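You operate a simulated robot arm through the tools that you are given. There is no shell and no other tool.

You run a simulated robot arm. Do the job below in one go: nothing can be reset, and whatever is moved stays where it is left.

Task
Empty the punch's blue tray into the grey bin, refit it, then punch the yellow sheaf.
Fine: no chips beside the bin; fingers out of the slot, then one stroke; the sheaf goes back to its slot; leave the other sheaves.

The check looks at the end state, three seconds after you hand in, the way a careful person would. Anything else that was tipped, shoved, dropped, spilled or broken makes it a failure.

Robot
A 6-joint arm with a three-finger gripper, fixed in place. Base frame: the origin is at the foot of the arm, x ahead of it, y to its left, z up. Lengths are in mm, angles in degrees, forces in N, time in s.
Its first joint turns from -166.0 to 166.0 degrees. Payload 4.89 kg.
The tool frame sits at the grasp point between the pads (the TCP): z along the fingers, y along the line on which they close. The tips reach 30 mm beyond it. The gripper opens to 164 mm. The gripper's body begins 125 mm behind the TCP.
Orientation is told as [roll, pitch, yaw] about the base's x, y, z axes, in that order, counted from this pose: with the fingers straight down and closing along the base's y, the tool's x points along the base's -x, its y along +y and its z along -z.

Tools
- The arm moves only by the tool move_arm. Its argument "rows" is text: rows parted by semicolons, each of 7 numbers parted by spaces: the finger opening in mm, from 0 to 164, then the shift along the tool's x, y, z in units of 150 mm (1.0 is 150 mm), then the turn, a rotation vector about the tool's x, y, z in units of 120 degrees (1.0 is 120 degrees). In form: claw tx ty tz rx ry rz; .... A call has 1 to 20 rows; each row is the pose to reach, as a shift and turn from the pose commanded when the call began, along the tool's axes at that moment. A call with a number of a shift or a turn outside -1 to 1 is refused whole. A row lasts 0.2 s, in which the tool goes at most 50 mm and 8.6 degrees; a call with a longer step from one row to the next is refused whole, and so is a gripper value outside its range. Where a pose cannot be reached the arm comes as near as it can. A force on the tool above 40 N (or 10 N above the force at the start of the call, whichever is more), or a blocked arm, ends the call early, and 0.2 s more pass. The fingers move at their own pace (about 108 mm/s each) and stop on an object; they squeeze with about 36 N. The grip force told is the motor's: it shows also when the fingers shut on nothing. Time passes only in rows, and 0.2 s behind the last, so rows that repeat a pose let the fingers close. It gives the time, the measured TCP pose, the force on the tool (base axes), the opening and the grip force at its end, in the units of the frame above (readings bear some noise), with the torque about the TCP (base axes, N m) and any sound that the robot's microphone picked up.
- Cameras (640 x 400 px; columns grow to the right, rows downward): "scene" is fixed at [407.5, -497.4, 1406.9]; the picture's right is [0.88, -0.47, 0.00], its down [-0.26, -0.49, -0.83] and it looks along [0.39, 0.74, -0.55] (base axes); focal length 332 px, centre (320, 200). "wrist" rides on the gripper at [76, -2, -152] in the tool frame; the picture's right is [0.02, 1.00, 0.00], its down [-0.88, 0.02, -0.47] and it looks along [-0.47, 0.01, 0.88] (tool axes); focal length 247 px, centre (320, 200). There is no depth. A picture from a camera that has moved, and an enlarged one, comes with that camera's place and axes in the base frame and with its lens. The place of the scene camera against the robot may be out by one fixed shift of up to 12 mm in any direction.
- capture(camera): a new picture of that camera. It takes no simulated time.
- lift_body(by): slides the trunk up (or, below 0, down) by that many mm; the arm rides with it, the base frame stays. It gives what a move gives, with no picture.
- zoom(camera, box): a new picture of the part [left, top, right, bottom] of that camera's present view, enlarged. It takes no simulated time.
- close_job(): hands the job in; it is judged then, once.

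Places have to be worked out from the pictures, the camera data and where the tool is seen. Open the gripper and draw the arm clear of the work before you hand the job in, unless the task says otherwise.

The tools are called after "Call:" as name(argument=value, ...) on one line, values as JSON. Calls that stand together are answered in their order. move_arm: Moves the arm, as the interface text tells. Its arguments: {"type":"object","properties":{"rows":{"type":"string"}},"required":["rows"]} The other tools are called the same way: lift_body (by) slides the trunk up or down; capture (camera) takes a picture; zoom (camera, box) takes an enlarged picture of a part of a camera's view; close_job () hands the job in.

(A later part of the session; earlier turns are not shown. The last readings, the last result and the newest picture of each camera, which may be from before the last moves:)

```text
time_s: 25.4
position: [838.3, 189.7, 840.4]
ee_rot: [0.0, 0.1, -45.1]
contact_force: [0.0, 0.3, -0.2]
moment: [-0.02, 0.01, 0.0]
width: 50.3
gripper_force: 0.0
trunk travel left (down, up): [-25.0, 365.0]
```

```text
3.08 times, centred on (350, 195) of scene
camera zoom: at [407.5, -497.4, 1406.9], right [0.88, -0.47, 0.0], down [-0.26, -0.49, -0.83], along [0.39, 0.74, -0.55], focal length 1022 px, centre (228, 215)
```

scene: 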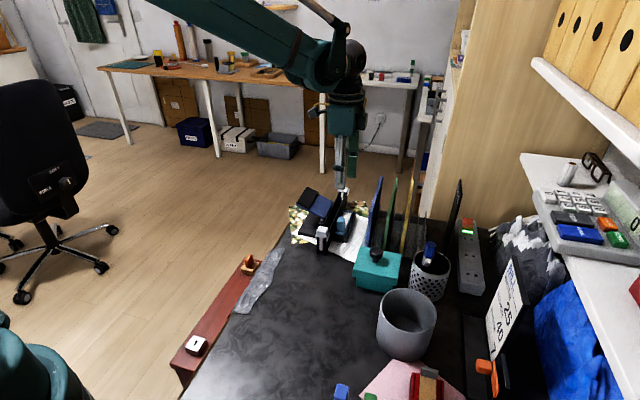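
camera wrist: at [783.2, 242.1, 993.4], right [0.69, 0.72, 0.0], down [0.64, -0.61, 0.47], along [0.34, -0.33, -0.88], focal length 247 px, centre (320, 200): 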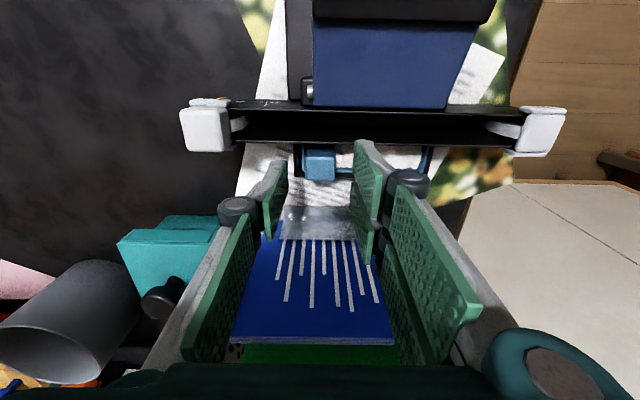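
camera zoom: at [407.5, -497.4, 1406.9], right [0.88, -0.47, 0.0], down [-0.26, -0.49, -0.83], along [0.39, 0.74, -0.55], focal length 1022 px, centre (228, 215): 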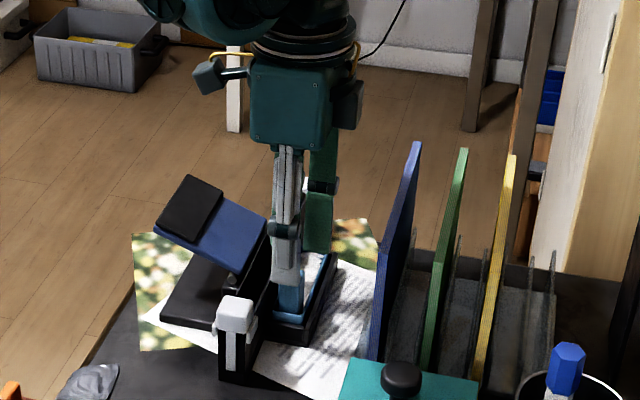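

The fingers straddle the block with no contact. I check the finger/handle alignment enlarged before the last 42 mm.

Call:
zoom(camera="wrist", box=[250, 90, 450, 215])

Call:
zoom(camera="scene", box=[325, 190, 365, 240])

```text
3.20 times, centred on (350, 152) of wrist
camera zoom: at [783.2, 242.1, 993.4], right [0.69, 0.72, 0.0], down [0.64, -0.61, 0.47], along [0.34, -0.33, -0.88], focal length 790 px, centre (224, 352)
```

zoom: 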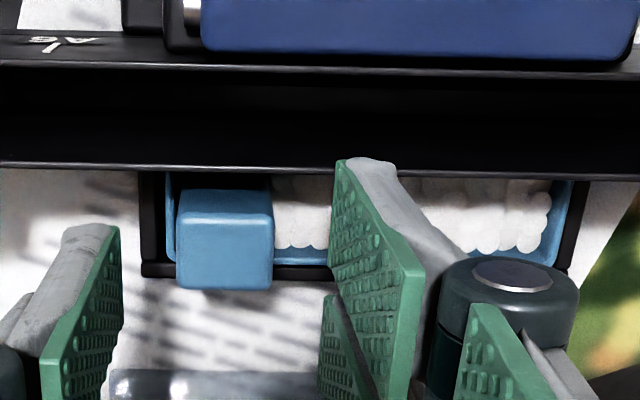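

```text
8.00 times, centred on (345, 215) of scene
camera zoom: at [407.5, -497.4, 1406.9], right [0.88, -0.47, 0.0], down [-0.26, -0.49, -0.83], along [0.39, 0.74, -0.55], focal length 2657 px, centre (120, 80)
```

zoom: 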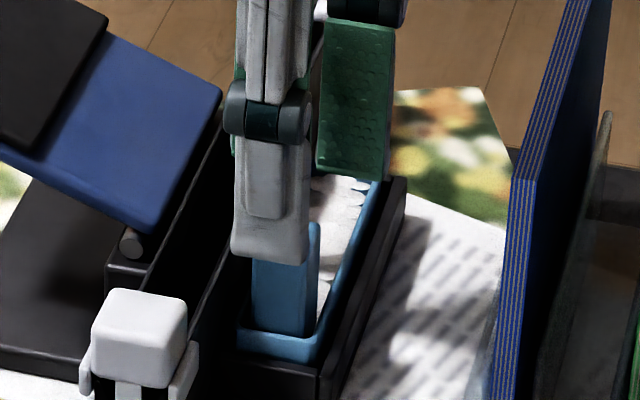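

The +y side of the gripper looks as if it had two prongs while the other side has one. I look closer at the finger shapes, since the bar wall is near.

Call:
zoom(camera="wrist", box=[330, 120, 490, 370])

Call:
zoom(camera="wrist", box=[180, 130, 340, 380])

Call:
zoom(camera="scene", box=[325, 150, 385, 220])

```text
1.60 times, centred on (410, 245) of wrist
camera zoom: at [783.2, 242.1, 993.4], right [0.69, 0.72, 0.0], down [0.64, -0.61, 0.47], along [0.34, -0.33, -0.88], focal length 395 px, centre (176, 128)
```

zoom: 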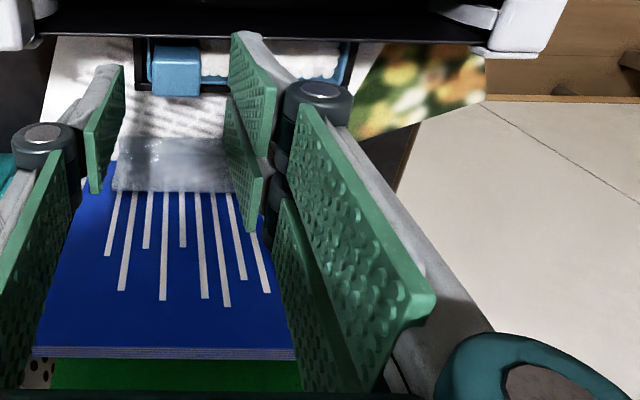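

```text
1.60 times, centred on (260, 255) of wrist
camera zoom: at [783.2, 242.1, 993.4], right [0.69, 0.72, 0.0], down [0.64, -0.61, 0.47], along [0.34, -0.33, -0.88], focal length 395 px, centre (416, 112)
```

zoom: 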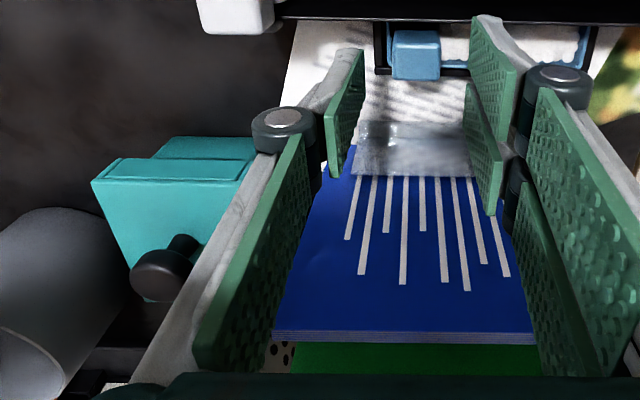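

```text
5.71 times, centred on (355, 185) of scene
camera zoom: at [407.5, -497.4, 1406.9], right [0.88, -0.47, 0.0], down [-0.26, -0.49, -0.83], along [0.39, 0.74, -0.55], focal length 1898 px, centre (120, 286)
```

zoom: 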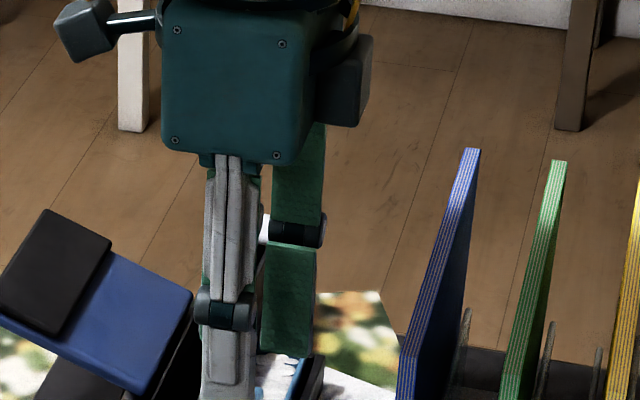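

It is drawn with one thumb and two offset prongs; a prong may sit over the bar wall. I test carefully whether it really touches: lower in tiny steps and watch the force.

Call:
move_arm(rows="50 0 0 0.04 0 0 0; 50 0 0 0.08 0 0 0; 50 0 0 0.1 0 0 0; 50 0 0 0.11 0 0 0; 50 0 0 0.12 0 0 0; 50 0 0 0.13 0 0 0; 50 0 0 0.14 0 0 0")

Call:
zoom(camera="wrist", box=[250, 90, 450, 215])

Call:
zoom(camera="scene", box=[325, 190, 365, 240])

```text
time_s: 26.9
position: [837.9, 189.3, 821.2]
ee_rot: [0.1, 0.1, -45.0]
contact_force: [7.9, -0.2, 27.2]
moment: [1.0, -0.44, -0.28]
width: 53.6
gripper_force: 3.6
trunk travel left (down, up): [-25.0, 365.0]
```

```text
3.20 times, centred on (350, 152) of wrist
camera zoom: at [781.7, 241.8, 973.8], right [0.69, 0.72, 0.0], down [0.64, -0.61, 0.47], along [0.34, -0.33, -0.88], focal length 790 px, centre (224, 352)
```

zoom: 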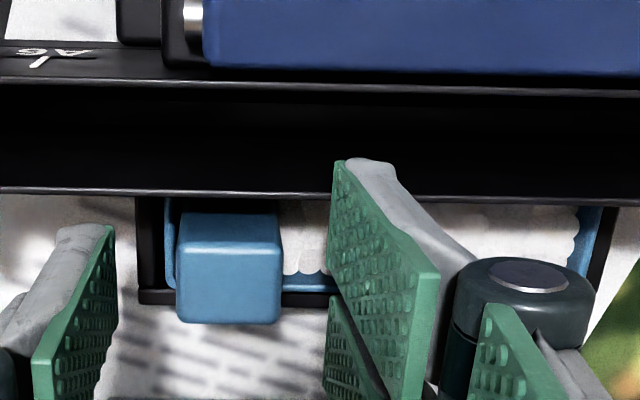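

```text
8.00 times, centred on (345, 215) of scene
camera zoom: at [407.5, -497.4, 1406.9], right [0.88, -0.47, 0.0], down [-0.26, -0.49, -0.83], along [0.39, 0.74, -0.55], focal length 2657 px, centre (120, 80)
```

zoom: 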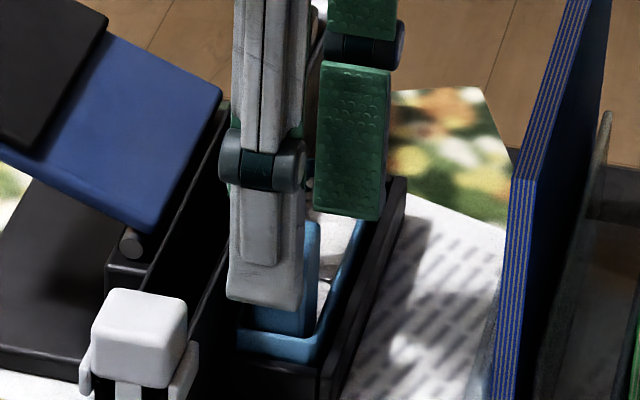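

Contact is real: about 27 N at TCP z=821, i.e. the prong tip stands on the bar's top edge. I lift off, shift 12.5 mm away from the bar so both sides still overlap the block, and then descend while checking the force.

Call:
move_arm(rows="50 0 0 -0.06 0 0 0; 50 0 0 -0.12 0 0 0; 50 -0.04 0 -0.12 0 0 0; 50 -0.083 0 -0.12 0 0 0; 50 -0.083 0 -0.12 0 0 0")

Call:
zoom(camera="wrist", box=[250, 90, 450, 215])

```text
time_s: 28.1
position: [847.2, 178.7, 837.4]
ee_rot: [0.0, -0.1, -45.1]
contact_force: [-0.9, 0.2, -0.1]
moment: [0.02, 0.0, -0.01]
width: 49.9
gripper_force: 0.0
trunk travel left (down, up): [-25.0, 365.0]
```

```text
3.20 times, centred on (350, 152) of wrist
camera zoom: at [790.9, 232.1, 990.0], right [0.69, 0.72, 0.0], down [0.64, -0.61, 0.47], along [0.34, -0.33, -0.88], focal length 790 px, centre (224, 352)
```

zoom: 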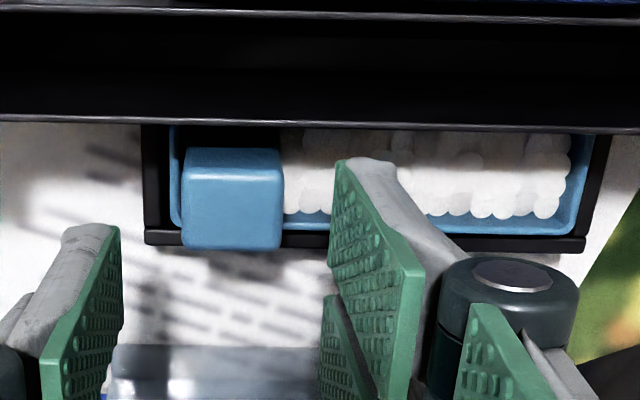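

Clear now. I fine-correct by about 1 mm and go down to z≈798 in small steps.

Call:
move_arm(rows="50 0.009 0.007 0.05 0 0 0; 50 0.009 0.007 0.1 0 0 0; 50 0.009 0.007 0.15 0 0 0; 50 0.009 0.007 0.2 0 0 0; 50 0.009 0.007 0.23 0 0 0; 50 0.009 0.007 0.263 0 0 0; 50 0.009 0.007 0.263 0 0 0")

Call:
zoom(camera="wrist", box=[250, 90, 450, 215])

Call:
zoom(camera="scene", box=[325, 190, 365, 240])

```text
time_s: 29.8
position: [847.1, 182.2, 797.2]
ee_rot: [-0.1, 0.0, -44.9]
contact_force: [0.0, -1.0, -0.4]
moment: [0.02, -0.05, -0.03]
width: 50.0
gripper_force: 0.0
trunk travel left (down, up): [-25.0, 365.0]
```

```text
3.20 times, centred on (350, 152) of wrist
camera zoom: at [790.9, 234.5, 950.7], right [0.69, 0.72, 0.0], down [0.64, -0.61, 0.47], along [0.34, -0.33, -0.88], focal length 790 px, centre (224, 352)
```

zoom: 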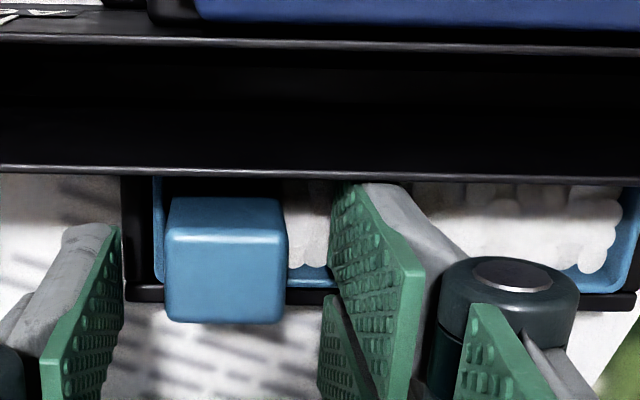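

```text
8.00 times, centred on (345, 215) of scene
camera zoom: at [407.5, -497.4, 1406.9], right [0.88, -0.47, 0.0], down [-0.26, -0.49, -0.83], along [0.39, 0.74, -0.55], focal length 2657 px, centre (120, 80)
```

zoom: 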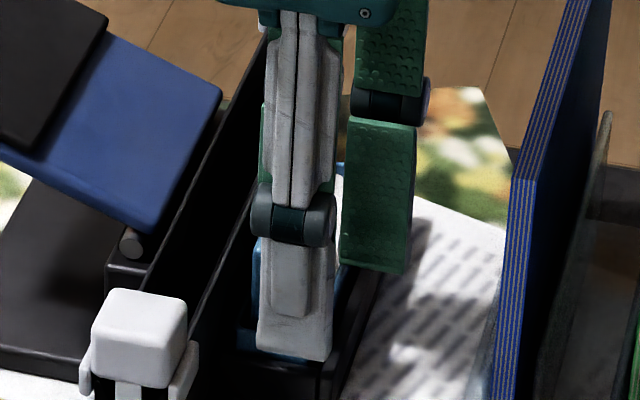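

No contact and well placed. Now I close on the block and hold.

Call:
move_arm(rows="50 0 -0.007 0 0 0 0; 30 0 -0.007 0 0 0 0; 0 0 -0.007 0 0 0 0; 0 0 -0.007 0 0 0 0; 0 0 -0.007 0 0 0 0")

Call:
zoom(camera="wrist", box=[250, 90, 450, 215])

Call:
zoom(camera="scene", box=[325, 190, 365, 240])

```text
time_s: 30.9
position: [845.8, 180.3, 797.9]
ee_rot: [0.0, 0.1, -45.0]
contact_force: [0.1, -0.4, -0.7]
moment: [-0.01, 0.01, -0.02]
width: 25.1
gripper_force: 36.3
trunk travel left (down, up): [-25.0, 365.0]
```

```text
3.20 times, centred on (350, 152) of wrist
camera zoom: at [790.0, 233.7, 950.6], right [0.69, 0.72, 0.0], down [0.64, -0.61, 0.47], along [0.34, -0.33, -0.88], focal length 790 px, centre (224, 352)
```

zoom: 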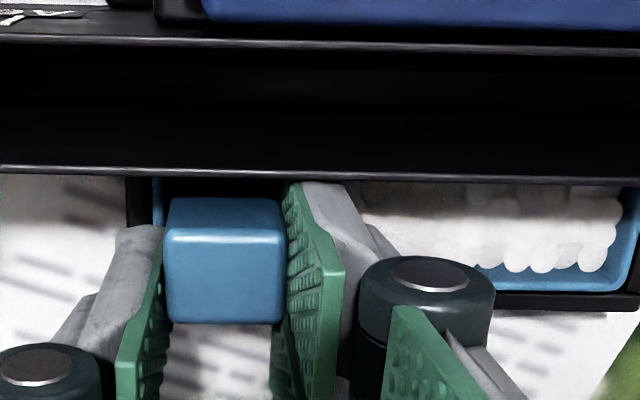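

```text
8.00 times, centred on (345, 215) of scene
camera zoom: at [407.5, -497.4, 1406.9], right [0.88, -0.47, 0.0], down [-0.26, -0.49, -0.83], along [0.39, 0.74, -0.55], focal length 2657 px, centre (120, 80)
```

zoom: 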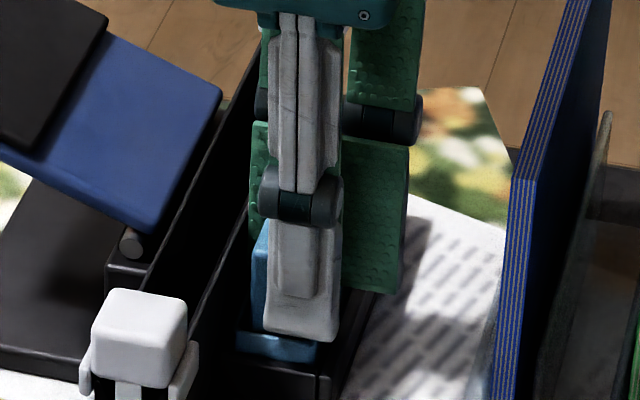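

The block is gripped at 25.1 mm with 36 N. I lift straight up slowly, first 20 mm, watching the force.

Call:
move_arm(rows="0 0 0 -0.03 0 0 0; 0 0 0 -0.06 0 0 0; 0 0 0 -0.1 0 0 0; 0 0 0 -0.14 0 0 0; 0 0 0 -0.14 0 0 0")

Call:
zoom(camera="wrist", box=[250, 90, 450, 215])

Call:
zoom(camera="scene", box=[315, 180, 375, 250])

```text
time_s: 32.1
position: [845.5, 181.5, 819.1]
ee_rot: [0.0, 0.0, -45.0]
contact_force: [1.0, -0.8, 0.2]
moment: [-0.03, 0.03, 0.0]
width: 24.8
gripper_force: 35.9
trunk travel left (down, up): [-25.0, 365.0]
```

```text
3.20 times, centred on (350, 152) of wrist
camera zoom: at [789.6, 233.7, 971.6], right [0.69, 0.72, 0.0], down [0.64, -0.61, 0.47], along [0.34, -0.33, -0.88], focal length 790 px, centre (224, 352)
```

zoom: 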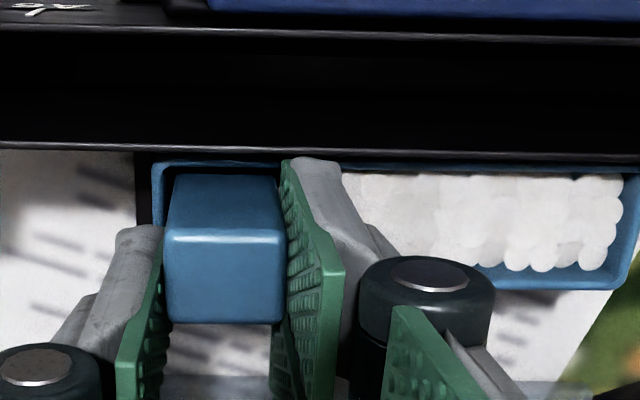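

```text
5.71 times, centred on (345, 215) of scene
camera zoom: at [407.5, -497.4, 1406.9], right [0.88, -0.47, 0.0], down [-0.26, -0.49, -0.83], along [0.39, 0.74, -0.55], focal length 1898 px, centre (177, 114)
```

zoom: 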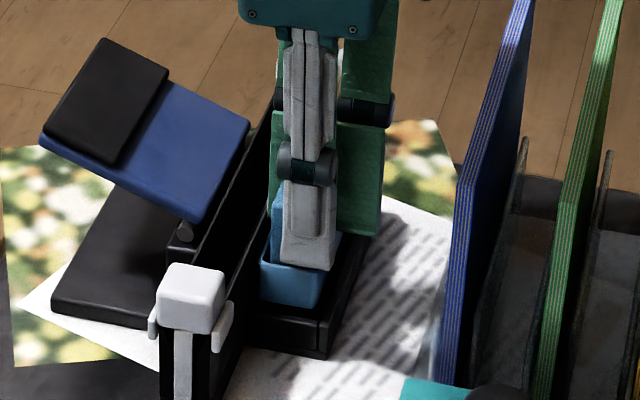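

The tray comes up freely with all chips in it. I lift it further, gently, to z≈969.

Call:
move_arm(rows="0 0 0 -0.08 0 0 0; 0 0 0 -0.2 0 0 0; 0 0 0 -0.35 0 0 0; 0 0 0 -0.5 0 0 0; 0 0 0 -0.65 0 0 0; 0 0 0 -0.8 0 0 0; 0 0 0 -0.92 0 0 0; 0 0 0 -1 0 0 0; 0 0 0 -1 0 0 0")

Call:
capture(camera="wrist")

Call:
zoom(camera="scene", box=[280, 100, 480, 280])

```text
time_s: 34.1
position: [843.6, 180.7, 969.2]
ee_rot: [0.0, 0.0, -45.1]
contact_force: [0.1, 0.3, 0.4]
moment: [-0.08, 0.02, -0.01]
width: 24.8
gripper_force: 35.7
trunk travel left (down, up): [-25.0, 365.0]
```

```text
taken
camera wrist: at [789.1, 233.5, 1121.7], right [0.69, 0.72, 0.0], down [0.64, -0.61, 0.47], along [0.34, -0.33, -0.88], focal length 247 px, centre (320, 200)
```

wrist: 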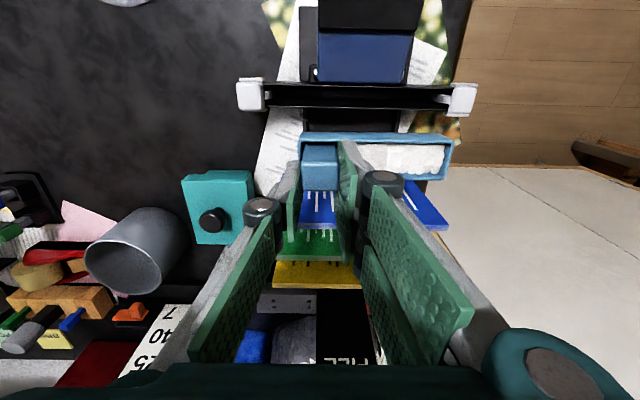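

```text
2.22 times, centred on (380, 190) of scene
camera zoom: at [407.5, -497.4, 1406.9], right [0.88, -0.47, 0.0], down [-0.26, -0.49, -0.83], along [0.39, 0.74, -0.55], focal length 738 px, centre (187, 222)
```

zoom: 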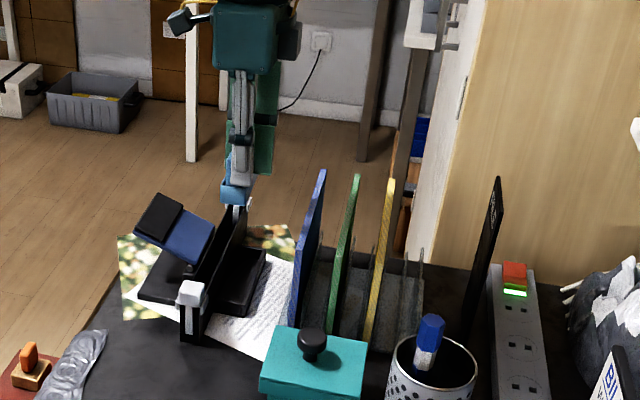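

The tray is full and level in the gripper, and its pocket is clear. I carry it level towards the bin in three gentle stages, turning to yaw 30° on the way.

Call:
move_arm(rows="0 -0.05 -0.05 -0.05 0 0 -0.015; 0 -0.15 -0.15 -0.1 0 0 -0.045; 0 -0.27 -0.27 -0.133 0 0 -0.08; 0 -0.39 -0.39 -0.133 0 0 -0.115; 0 -0.51 -0.51 -0.133 0 0 -0.15; 0 -0.62 -0.62 -0.133 0 0 -0.185; 0 -0.68 -0.68 -0.133 0 0 -0.2; 0 -0.707 -0.707 -0.133 0 0 -0.208; 0 -0.707 -0.707 -0.133 0 0 -0.208")

Call:
move_arm(rows="0 -0.02 -0.06 0 0 0 -0.015; 0 -0.07 -0.2 0 0 0 -0.045; 0 -0.13 -0.36 0 0 0 -0.08; 0 -0.19 -0.52 0 0 0 -0.115; 0 -0.25 -0.68 0 0 0 -0.15; 0 -0.3 -0.82 0 0 0 -0.185; 0 -0.33 -0.9 0 0 0 -0.2; 0 -0.342 -0.94 0 0 0 -0.208; 0 -0.342 -0.94 0 0 0 -0.208")

Call:
capture(camera="wrist")

Call:
capture(camera="scene")

```text
time_s: 36.1
position: [843.7, 28.9, 988.8]
ee_rot: [0.0, 0.0, -20.0]
contact_force: [0.0, 0.2, -1.1]
moment: [-0.04, -0.01, 0.02]
width: 24.8
gripper_force: 35.8
trunk travel left (down, up): [-25.0, 365.0]
```

```text
time_s: 38.1
position: [844.9, -118.5, 988.5]
ee_rot: [0.0, 0.0, 5.0]
contact_force: [-0.4, -0.3, 0.5]
moment: [-0.04, -0.01, -0.02]
width: 24.9
gripper_force: 36.1
trunk travel left (down, up): [-25.0, 365.0]
```

```text
taken
camera wrist: at [769.6, -128.0, 1141.4], right [-0.11, 0.99, 0.0], down [0.88, 0.1, 0.47], along [0.47, 0.05, -0.88], focal length 247 px, centre (320, 200)
```

wrist: 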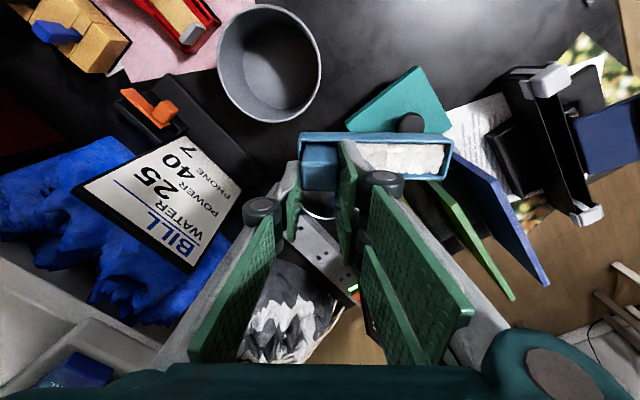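

```text
taken
```

scene: 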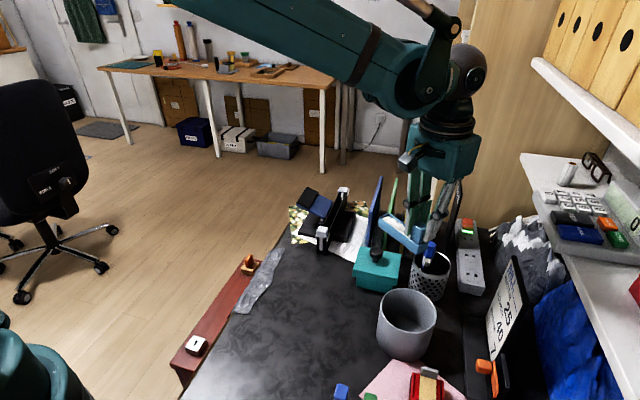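

The level carry went well; chips are all in. I go on to just before the pour start position, keeping clear of the bill stand.

Call:
move_arm(rows="0 0.01 -0.06 0.01 0 0 -0.015; 0 0.02 -0.2 0.03 0 0 -0.045; 0 0.03 -0.36 0.06 0 0 -0.08; 0 0.04 -0.52 0.1 0 0 -0.115; 0 0.05 -0.68 0.13 0 0 -0.15; 0 0.06 -0.82 0.16 0 0 -0.185; 0 0.07 -0.92 0.19 0 0 -0.2; 0 0.08 -0.97 0.2 0 0 -0.208; 0 0.08 -0.97 0.2 0 0 -0.208")

Call:
capture(camera="wrist")

Call:
zoom(camera="scene", box=[360, 170, 560, 370])

```text
time_s: 40.1
position: [847.2, -264.9, 959.1]
ee_rot: [0.1, 0.1, 29.9]
contact_force: [0.4, 0.7, -0.7]
moment: [-0.03, -0.03, -0.01]
width: 24.5
gripper_force: 35.7
trunk travel left (down, up): [-25.0, 365.0]
```

```text
taken
camera wrist: at [780.3, -305.0, 1111.7], right [-0.52, 0.86, 0.0], down [0.75, 0.46, 0.47], along [0.41, 0.24, -0.88], focal length 247 px, centre (320, 200)
```

wrist: 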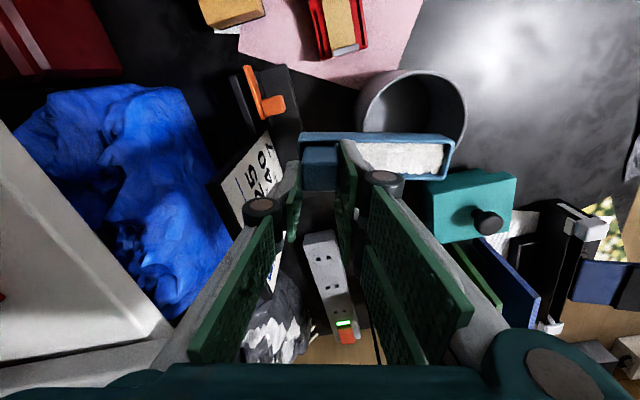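

```text
2.00 times, centred on (460, 270) of scene
camera zoom: at [407.5, -497.4, 1406.9], right [0.88, -0.47, 0.0], down [-0.26, -0.49, -0.83], along [0.39, 0.74, -0.55], focal length 664 px, centre (40, 60)
```

zoom: 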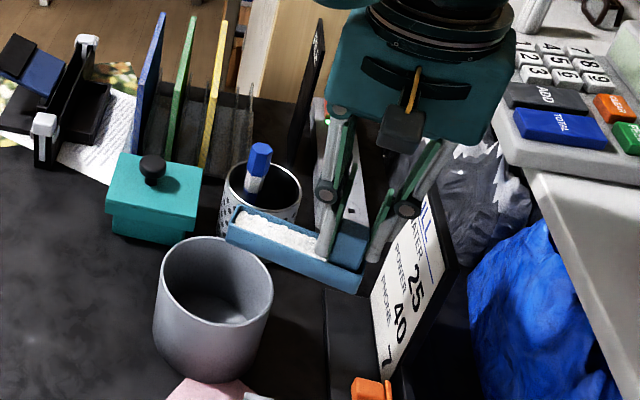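

Clear all round. I move down to the pour start (lip about 50 mm above the rim) and check the tray's far end against the bin.

Call:
move_arm(rows="0 0.02 -0.03 0.08 0 0 0; 0 0.04 -0.06 0.18 0 0 0; 0 0.058 -0.085 0.28 0 0 0; 0 0.058 -0.085 0.307 0 0 0; 0 0.058 -0.085 0.307 0 0 0")

Call:
zoom(camera="wrist", box=[270, 50, 510, 220])

Call:
zoom(camera="scene", box=[360, 200, 520, 370])

```text
time_s: 41.4
position: [844.5, -280.7, 912.5]
ee_rot: [-0.1, 0.0, 29.9]
contact_force: [-0.2, 0.9, -0.3]
moment: [-0.02, 0.01, 0.0]
width: 24.7
gripper_force: 36.0
trunk travel left (down, up): [-25.0, 365.0]
```

```text
2.35 times, centred on (390, 135) of wrist
camera zoom: at [778.4, -320.5, 1065.5], right [-0.52, 0.86, 0.0], down [0.75, 0.46, 0.47], along [0.41, 0.24, -0.88], focal length 581 px, centre (155, 353)
```

zoom: 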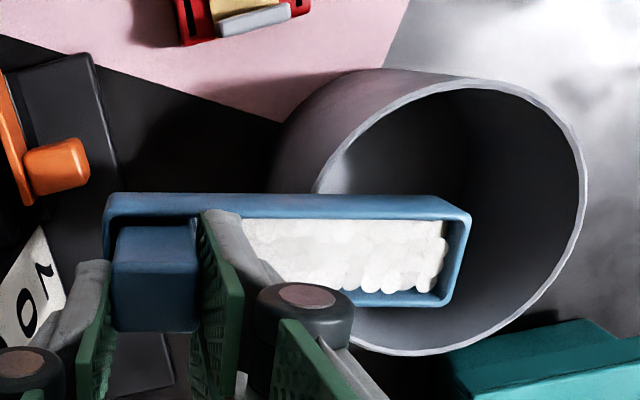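

```text
2.35 times, centred on (440, 285) of scene
camera zoom: at [407.5, -497.4, 1406.9], right [0.88, -0.47, 0.0], down [-0.26, -0.49, -0.83], along [0.39, 0.74, -0.55], focal length 781 px, centre (38, 0)
```

zoom: 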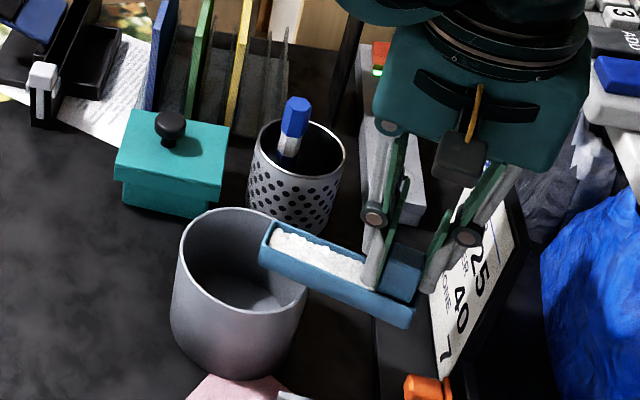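

The far lip is over the bin, about 10 mm off centre on the handle side as planned. I now tip slowly at 4° per step about the lip to 80°, lowering the lip a little on the way.

Call:
move_arm(rows="0 -0.01 0.019 -0.032 0.0333 0 0; 0 -0.02 0.042 -0.063 0.0667 0 0; 0 -0.03 0.068 -0.092 0.1 0 0; 0 -0.033 0.097 -0.119 0.1333 0 0; 0 -0.033 0.129 -0.144 0.1667 0 0; 0 -0.033 0.164 -0.167 0.2 0 0; 0 -0.033 0.201 -0.187 0.2333 0 0; 0 -0.033 0.241 -0.204 0.2667 0 0; 0 -0.033 0.283 -0.235 0.3 0 0; 0 -0.033 0.327 -0.263 0.3333 0 0; 0 -0.033 0.372 -0.287 0.3667 0 0; 0 -0.033 0.42 -0.308 0.4 0 0; 0 -0.033 0.469 -0.326 0.4333 0 0; 0 -0.033 0.519 -0.341 0.4667 0 0; 0 -0.033 0.569 -0.352 0.5 0 0; 0 -0.033 0.621 -0.359 0.5333 0 0; 0 -0.033 0.673 -0.363 0.5667 0 0; 0 -0.033 0.725 -0.363 0.6 0 0; 0 -0.033 0.777 -0.359 0.6333 0 0; 0 -0.033 0.828 -0.352 0.6667 0 0")

Call:
capture(camera="wrist")

Call:
zoom(camera="scene", box=[340, 200, 500, 370])

```text
time_s: 45.5
position: [785.5, -171.2, 965.6]
ee_rot: [-80.0, 0.0, 29.9]
contact_force: [-0.8, -0.4, 0.3]
moment: [0.1, 0.02, 0.14]
width: 24.8
gripper_force: 36.1
trunk travel left (down, up): [-25.0, 365.0]
```

```text
taken
camera wrist: at [645.4, -78.7, 993.8], right [-0.1, 0.14, -0.98], down [0.53, 0.85, 0.06], along [0.84, -0.51, -0.16], focal length 247 px, centre (320, 200)
```

wrist: 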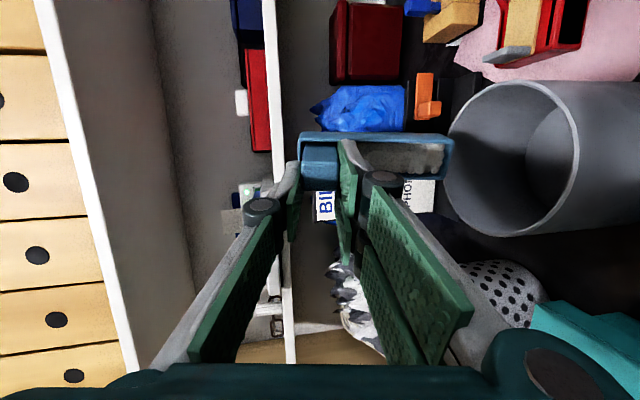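

```text
2.35 times, centred on (420, 285) of scene
camera zoom: at [407.5, -497.4, 1406.9], right [0.88, -0.47, 0.0], down [-0.26, -0.49, -0.83], along [0.39, 0.74, -0.55], focal length 781 px, centre (85, 0)
```

zoom: 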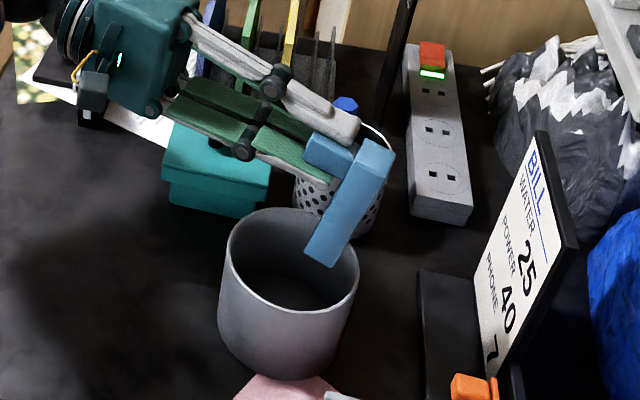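

At 80° I check whether the chips have left the tray.

Call:
zoom(camera="wrist", box=[280, 110, 480, 240])

Call:
zoom(camera="scene", box=[380, 260, 450, 340])

Call:
zoom(camera="wrist", box=[430, 60, 640, 250])

```text
3.08 times, centred on (380, 175) of wrist
camera zoom: at [645.4, -78.7, 993.8], right [-0.1, 0.14, -0.98], down [0.53, 0.85, 0.06], along [0.84, -0.51, -0.16], focal length 760 px, centre (135, 277)
```

zoom: 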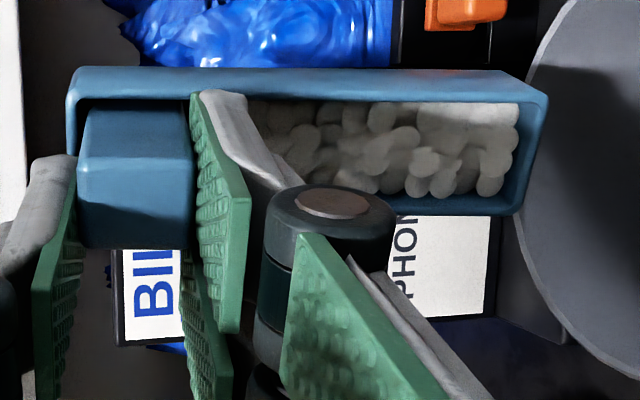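

```text
5.00 times, centred on (415, 300) of scene
camera zoom: at [407.5, -497.4, 1406.9], right [0.88, -0.47, 0.0], down [-0.26, -0.49, -0.83], along [0.39, 0.74, -0.55], focal length 1660 px, centre (-155, -300)
```

zoom: 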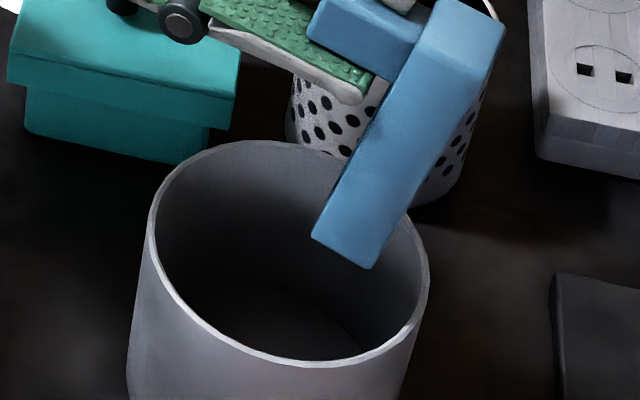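

```text
2.11 times, centred on (535, 155) of wrist
camera zoom: at [645.4, -78.7, 993.8], right [-0.1, 0.14, -0.98], down [0.53, 0.85, 0.06], along [0.84, -0.51, -0.16], focal length 520 px, centre (-133, 295)
```

zoom: 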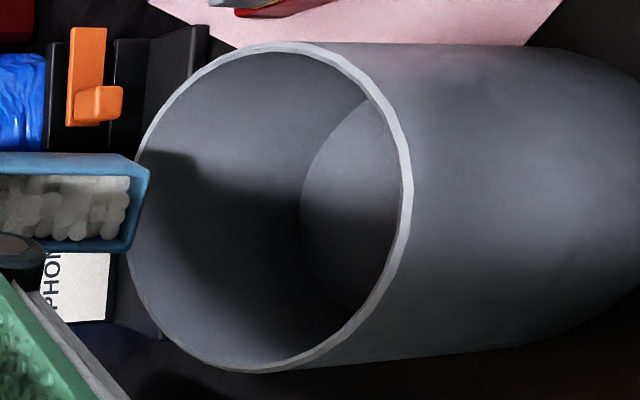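

The chips still lie in the tray at 80°, so more tilt is needed. I continue in 4° steps to 104°, letting the lip rise so the arm stays within its reach.

Call:
move_arm(rows="0 0 -0.03 -0.057 0.0333 0 0; 0 0 -0.0565 -0.112 0.0667 0 0; 0 0 -0.08 -0.166 0.1 0 0; 0 0 -0.1 -0.218 0.1333 0 0; 0 0 -0.117 -0.2675 0.1667 0 0; 0 0 -0.1315 -0.315 0.2 0 0; 0 0 -0.1315 -0.315 0.2 0 0")

Call:
zoom(camera="wrist", box=[280, 110, 480, 240])

Call:
zoom(camera="scene", box=[340, 200, 500, 370])

```text
time_s: 47.1
position: [763.5, -132.2, 993.5]
ee_rot: [-104.0, 0.0, 30.0]
contact_force: [0.2, 0.0, -1.6]
moment: [0.04, 0.02, 0.03]
width: 25.0
gripper_force: 35.6
trunk travel left (down, up): [-25.0, 365.0]
```

```text
3.08 times, centred on (380, 175) of wrist
camera zoom: at [624.3, -42.6, 958.9], right [0.1, -0.22, -0.97], down [0.54, 0.83, -0.13], along [0.84, -0.51, 0.2], focal length 760 px, centre (135, 277)
```

zoom: 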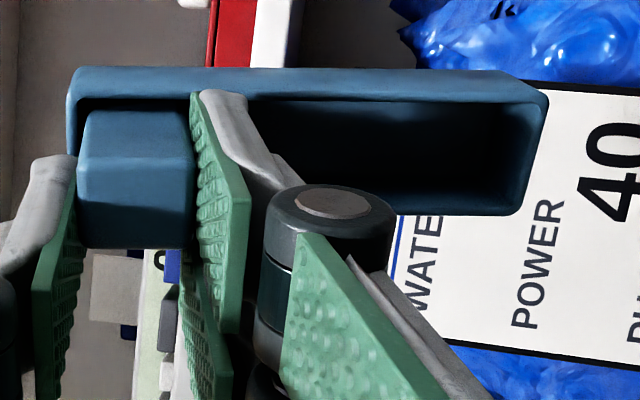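

```text
2.35 times, centred on (420, 285) of scene
camera zoom: at [407.5, -497.4, 1406.9], right [0.88, -0.47, 0.0], down [-0.26, -0.49, -0.83], along [0.39, 0.74, -0.55], focal length 781 px, centre (85, 0)
```

zoom: 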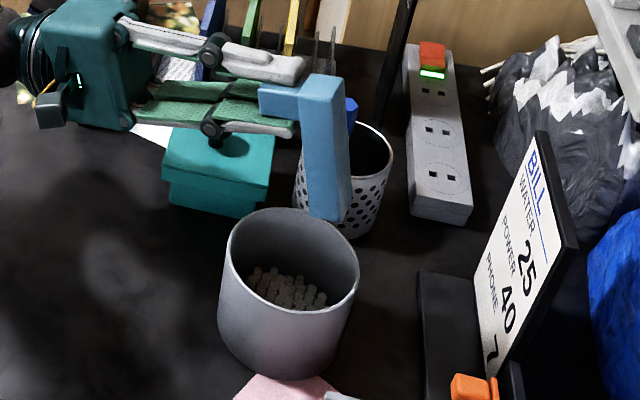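

At 104° the tray is empty and the chips lie in the bin. I check closely for any chip left in the tray or lying beside the bin.

Call:
zoom(camera="scene", box=[370, 270, 460, 370])

Call:
zoom(camera="wrist", box=[295, 125, 395, 195])

Call:
capture(camera="wrist")

```text
4.00 times, centred on (415, 320) of scene
camera zoom: at [407.5, -497.4, 1406.9], right [0.88, -0.47, 0.0], down [-0.26, -0.49, -0.83], along [0.39, 0.74, -0.55], focal length 1328 px, centre (-60, -280)
```

zoom: 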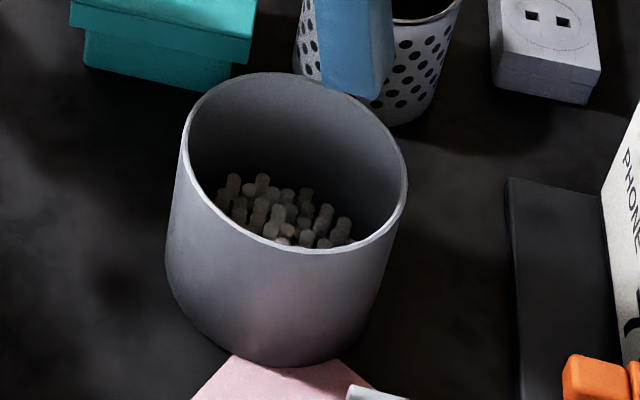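

```text
5.71 times, centred on (345, 160) of wrist
camera zoom: at [624.3, -42.6, 958.9], right [0.1, -0.22, -0.97], down [0.54, 0.83, -0.13], along [0.84, -0.51, 0.2], focal length 1411 px, centre (177, 429)
```

zoom: 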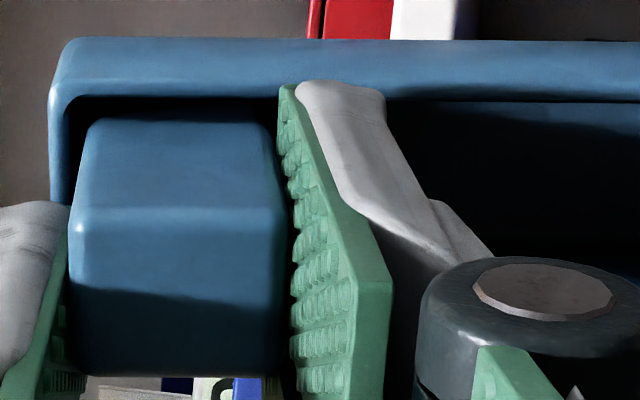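

```text
taken
camera wrist: at [624.3, -42.6, 958.9], right [0.1, -0.22, -0.97], down [0.54, 0.83, -0.13], along [0.84, -0.51, 0.2], focal length 247 px, centre (320, 200)
```

wrist: 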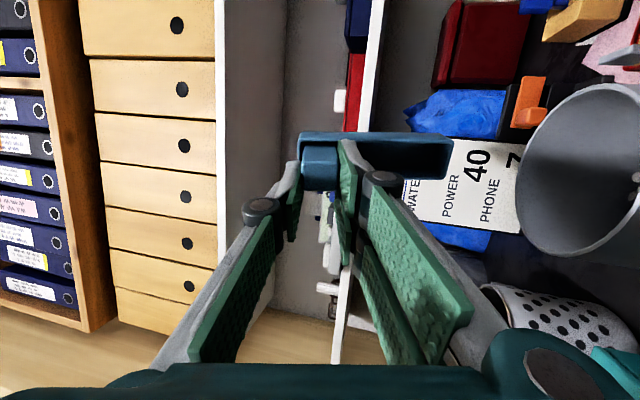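

The tray is empty and nothing lies beside the bin. I turn it back upright in place, clear above the bin.

Call:
move_arm(rows="0 0 0 0 -0.0667 0 0; 0 0 0 0 -0.1333 0 0; 0 0 0 0 -0.2 0 0; 0 0 0 0 -0.2667 0 0; 0 0 0 0 -0.3333 0 0; 0 0 0 0 -0.4 0 0; 0 0 0 0 -0.4667 0 0; 0 0 0 0 -0.5333 0 0; 0 0 0 0 -0.6 0 0; 0 0 0 0 -0.6667 0 0; 0 0 0 0 -0.7333 0 0; 0 0 0 0 -0.8 0 0; 0 0 0 0 -0.8667 0 0; 0 0 0 0 -0.8667 0 0")

Call:
capture(camera="wrist")

Call:
zoom(camera="scene", box=[340, 230, 500, 400])

```text
time_s: 50.1
position: [766.9, -133.3, 991.9]
ee_rot: [0.1, 0.0, 30.0]
contact_force: [-0.2, 0.8, 0.0]
moment: [-0.07, -0.02, 0.0]
width: 24.9
gripper_force: 36.2
trunk travel left (down, up): [-25.0, 365.0]
```

```text
taken
camera wrist: at [700.4, -172.5, 1145.9], right [-0.52, 0.86, 0.0], down [0.75, 0.46, 0.47], along [0.4, 0.25, -0.88], focal length 247 px, centre (320, 200)
```

wrist: 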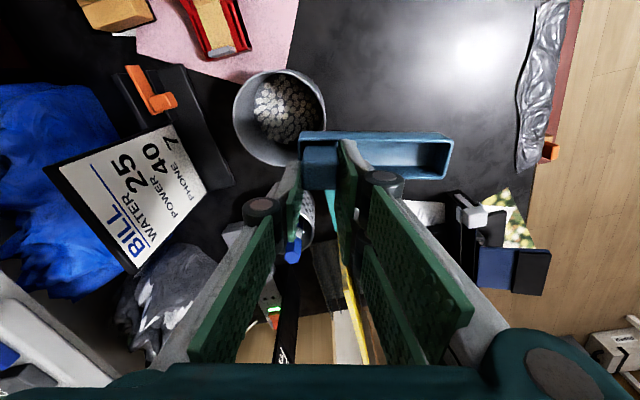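

```text
2.35 times, centred on (420, 315) of scene
camera zoom: at [407.5, -497.4, 1406.9], right [0.88, -0.47, 0.0], down [-0.26, -0.49, -0.83], along [0.39, 0.74, -0.55], focal length 781 px, centre (85, -71)
```

zoom: 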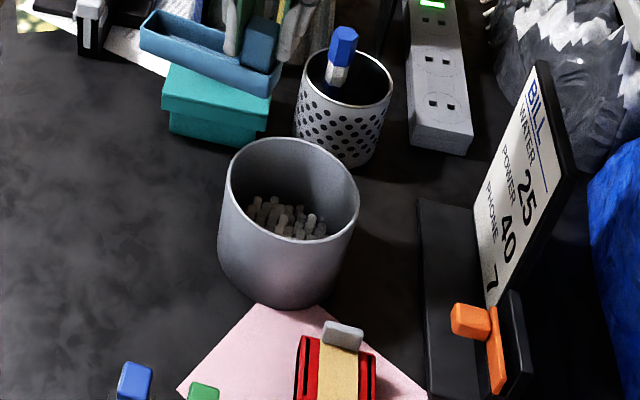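

All chips are in the bin. I carry the empty tray back above its pocket in two stages.

Call:
move_arm(rows="0 -0.08 0.08 0 0 0 0.03; 0 -0.22 0.22 0 0 0 0.09; 0 -0.38 0.38 0 0 0 0.155; 0 -0.54 0.54 0 0 0 0.22; 0 -0.67 0.67 0 0 0 0.28; 0 -0.731 0.733 0 0 0 0.3125; 0 -0.731 0.733 0 0 0 0.3125")

Call:
move_arm(rows="0 -0.01 0.1 0 0 0 0.03; 0 -0.02 0.28 0 0 0 0.09; 0 -0.035 0.48 0 0 0 0.155; 0 -0.05 0.68 0 0 0 0.22; 0 -0.065 0.85 0 0 0 0.28; 0 -0.076 0.951 0 0 0 0.3125; 0 -0.076 0.951 0 0 0 0.3125")

Call:
zoom(camera="scene", box=[290, 130, 410, 260])

Call:
capture(camera="wrist")

```text
time_s: 51.8
position: [805.3, 17.3, 993.1]
ee_rot: [-0.1, 0.0, -7.7]
contact_force: [0.2, -0.2, 0.2]
moment: [0.02, -0.05, -0.03]
width: 24.9
gripper_force: 36.1
trunk travel left (down, up): [-25.0, 365.0]
```

```text
time_s: 53.4
position: [836.2, 158.0, 991.9]
ee_rot: [0.0, 0.0, -45.3]
contact_force: [-0.6, -0.4, -0.1]
moment: [0.04, 0.02, 0.0]
width: 25.0
gripper_force: 36.4
trunk travel left (down, up): [-25.0, 365.0]
```

```text
3.08 times, centred on (350, 195) of scene
camera zoom: at [407.5, -497.4, 1406.9], right [0.88, -0.47, 0.0], down [-0.26, -0.49, -0.83], along [0.39, 0.74, -0.55], focal length 1022 px, centre (228, 215)
```

zoom: 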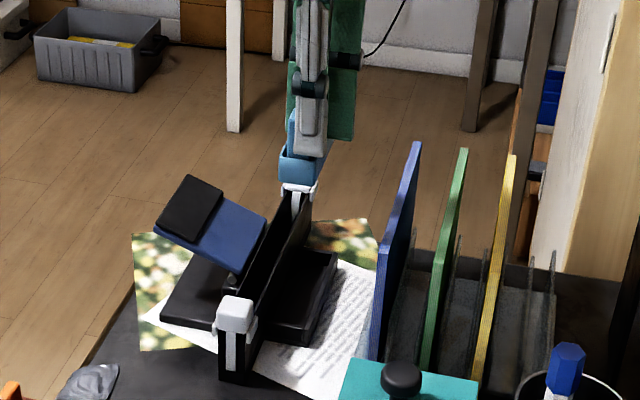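

```text
taken
camera wrist: at [780.3, 211.0, 1145.1], right [0.69, 0.72, 0.0], down [0.63, -0.61, 0.47], along [0.34, -0.33, -0.88], focal length 247 px, centre (320, 200)
```

wrist: 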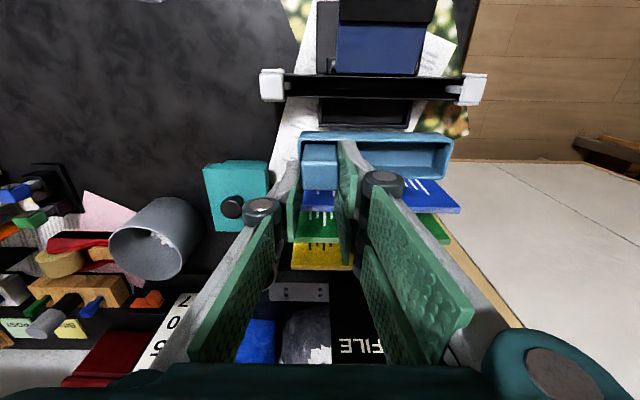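

By summing my commanded shifts since the grasp, the pocket pose is (+9.4,+24.0) mm and 195 mm below. I align and descend 150 mm first.

Call:
move_arm(rows="0 0.035 0.08 0 0 0 -0.001; 0 0.0695 0.1572 0 0 0 -0.001; 0 0.0695 0.1572 0.2 0 0 -0.001; 0 0.0695 0.1572 0.45 0 0 -0.001; 0 0.0695 0.1572 0.7 0 0 -0.001; 0 0.0695 0.1572 0.9 0 0 -0.001; 0 0.0695 0.1572 1 0 0 -0.001; 0 0.0695 0.1572 1 0 0 -0.001")

Call:
zoom(camera="wrist", box=[250, 90, 450, 215])

Call:
zoom(camera="scene", box=[315, 180, 375, 250])

```text
time_s: 55.1
position: [844.9, 181.8, 842.4]
ee_rot: [0.0, 0.0, -45.0]
contact_force: [-0.3, -0.1, -0.8]
moment: [0.02, 0.0, 0.02]
width: 25.2
gripper_force: 35.8
trunk travel left (down, up): [-25.0, 365.0]
```

```text
3.20 times, centred on (350, 152) of wrist
camera zoom: at [789.3, 234.4, 995.6], right [0.69, 0.72, 0.0], down [0.64, -0.61, 0.47], along [0.34, -0.33, -0.88], focal length 790 px, centre (224, 352)
```

zoom: 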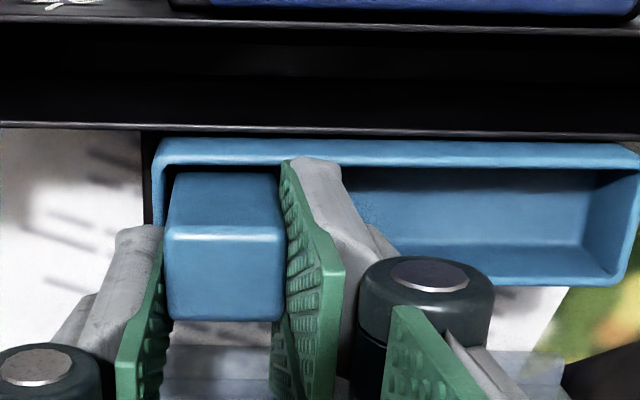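

```text
5.71 times, centred on (345, 215) of scene
camera zoom: at [407.5, -497.4, 1406.9], right [0.88, -0.47, 0.0], down [-0.26, -0.49, -0.83], along [0.39, 0.74, -0.55], focal length 1898 px, centre (177, 114)
```

zoom: 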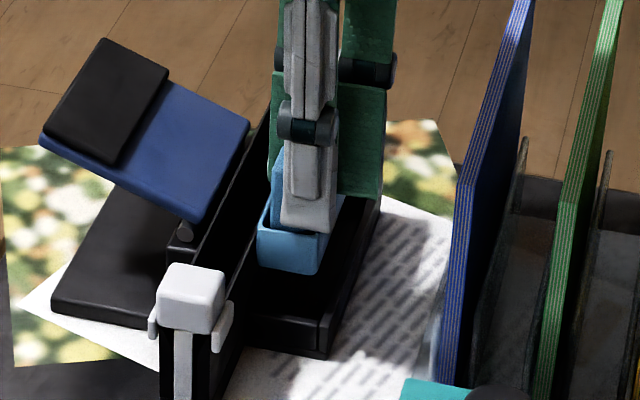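

Tray and gripper are aligned as at the grasp. I lower it into the pocket with slow last steps.

Call:
move_arm(rows="0 0 0 0.06 0 0 0; 0 0 0 0.12 0 0 0; 0 0 0 0.17 0 0 0; 0 0 0 0.21 0 0 0; 0 0 0 0.24 0 0 0; 0 0 0 0.26 0 0 0; 0 0 0 0.28 0 0 0; 0 0 0 0.292 0 0 0; 0 0 0 0.3 0 0 0; 0 0 0 0.3 0 0 0")

Call:
zoom(camera="wrist", box=[250, 90, 450, 215])

Call:
zoom(camera="scene", box=[315, 180, 375, 250])

```text
time_s: 57.4
position: [844.6, 181.2, 798.5]
ee_rot: [-0.1, 0.0, -45.0]
contact_force: [4.1, -1.3, 11.9]
moment: [-0.06, -0.19, -0.04]
width: 25.1
gripper_force: 35.9
trunk travel left (down, up): [-25.0, 365.0]
```

```text
3.20 times, centred on (350, 152) of wrist
camera zoom: at [789.8, 233.5, 951.8], right [0.69, 0.72, 0.0], down [0.64, -0.61, 0.47], along [0.34, -0.33, -0.88], focal length 790 px, centre (224, 352)
```

zoom: 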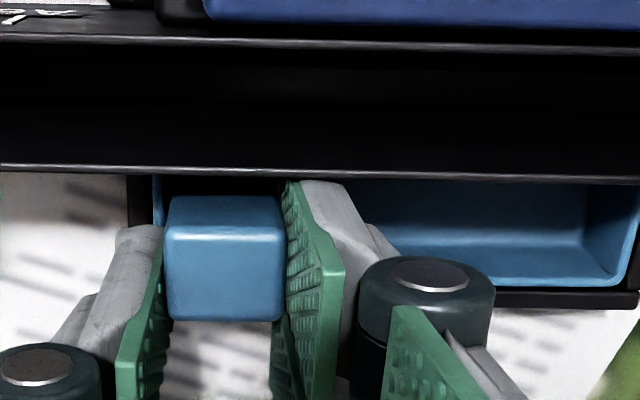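

```text
5.71 times, centred on (345, 215) of scene
camera zoom: at [407.5, -497.4, 1406.9], right [0.88, -0.47, 0.0], down [-0.26, -0.49, -0.83], along [0.39, 0.74, -0.55], focal length 1898 px, centre (177, 114)
```

zoom: 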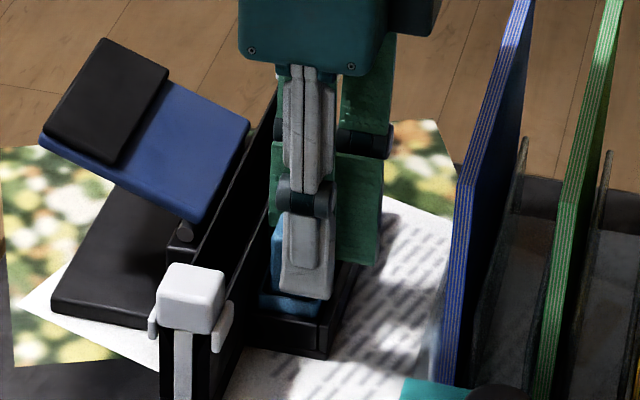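

The tray has bottomed with about 12 N at the same height as before within half a millimetre. I open the fingers and compare its seat with the first pictures.

Call:
move_arm(rows="30 0 0 0 0 0 0; 50 0 0 0 0 0 0; 50 0 0 0 0 0 0; 50 0 0 -0.03 0 0 0; 50 0 0 -0.1 0 0 0; 50 0 0 -0.2 0 0 0; 50 0 0 -0.35 0 0 0; 50 0 0 -0.5 0 0 0; 50 0 0 -0.7 0 0 0; 50 0 0 -0.9 0 0 0; 50 0 0 -0.9 0 0 0")

Call:
zoom(camera="scene", box=[315, 180, 375, 250])

Call:
zoom(camera="wrist", box=[290, 90, 450, 165])

```text
time_s: 59.8
position: [843.5, 181.1, 935.0]
ee_rot: [0.0, 0.0, -45.1]
contact_force: [0.5, 0.5, 0.2]
moment: [0.0, -0.01, 0.0]
width: 50.1
gripper_force: 0.0
trunk travel left (down, up): [-25.0, 365.0]
```

```text
5.71 times, centred on (345, 215) of scene
camera zoom: at [407.5, -497.4, 1406.9], right [0.88, -0.47, 0.0], down [-0.26, -0.49, -0.83], along [0.39, 0.74, -0.55], focal length 1898 px, centre (177, 114)
```

zoom: 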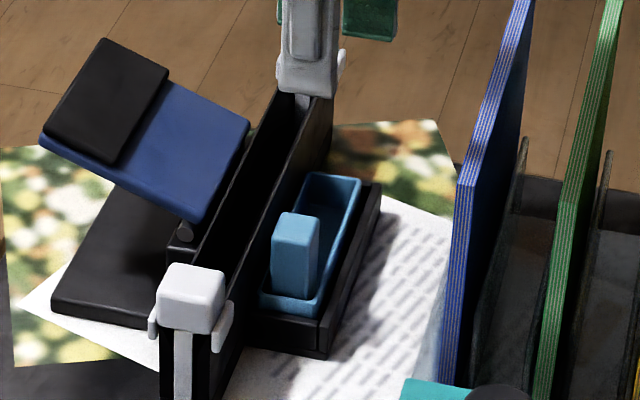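

```text
4.00 times, centred on (370, 128) of wrist
camera zoom: at [788.1, 233.4, 1087.7], right [0.69, 0.72, 0.0], down [0.64, -0.61, 0.47], along [0.34, -0.33, -0.88], focal length 988 px, centre (120, 490)
```

zoom: 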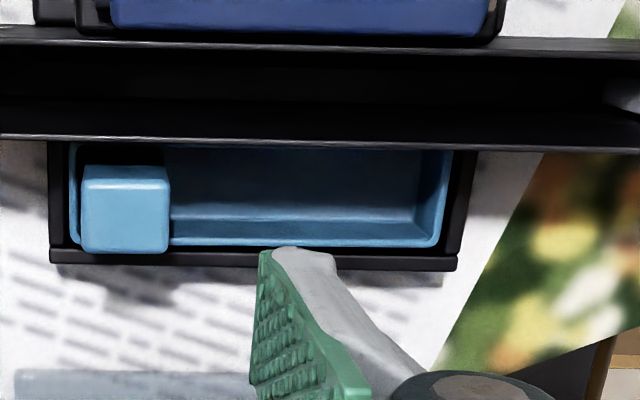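

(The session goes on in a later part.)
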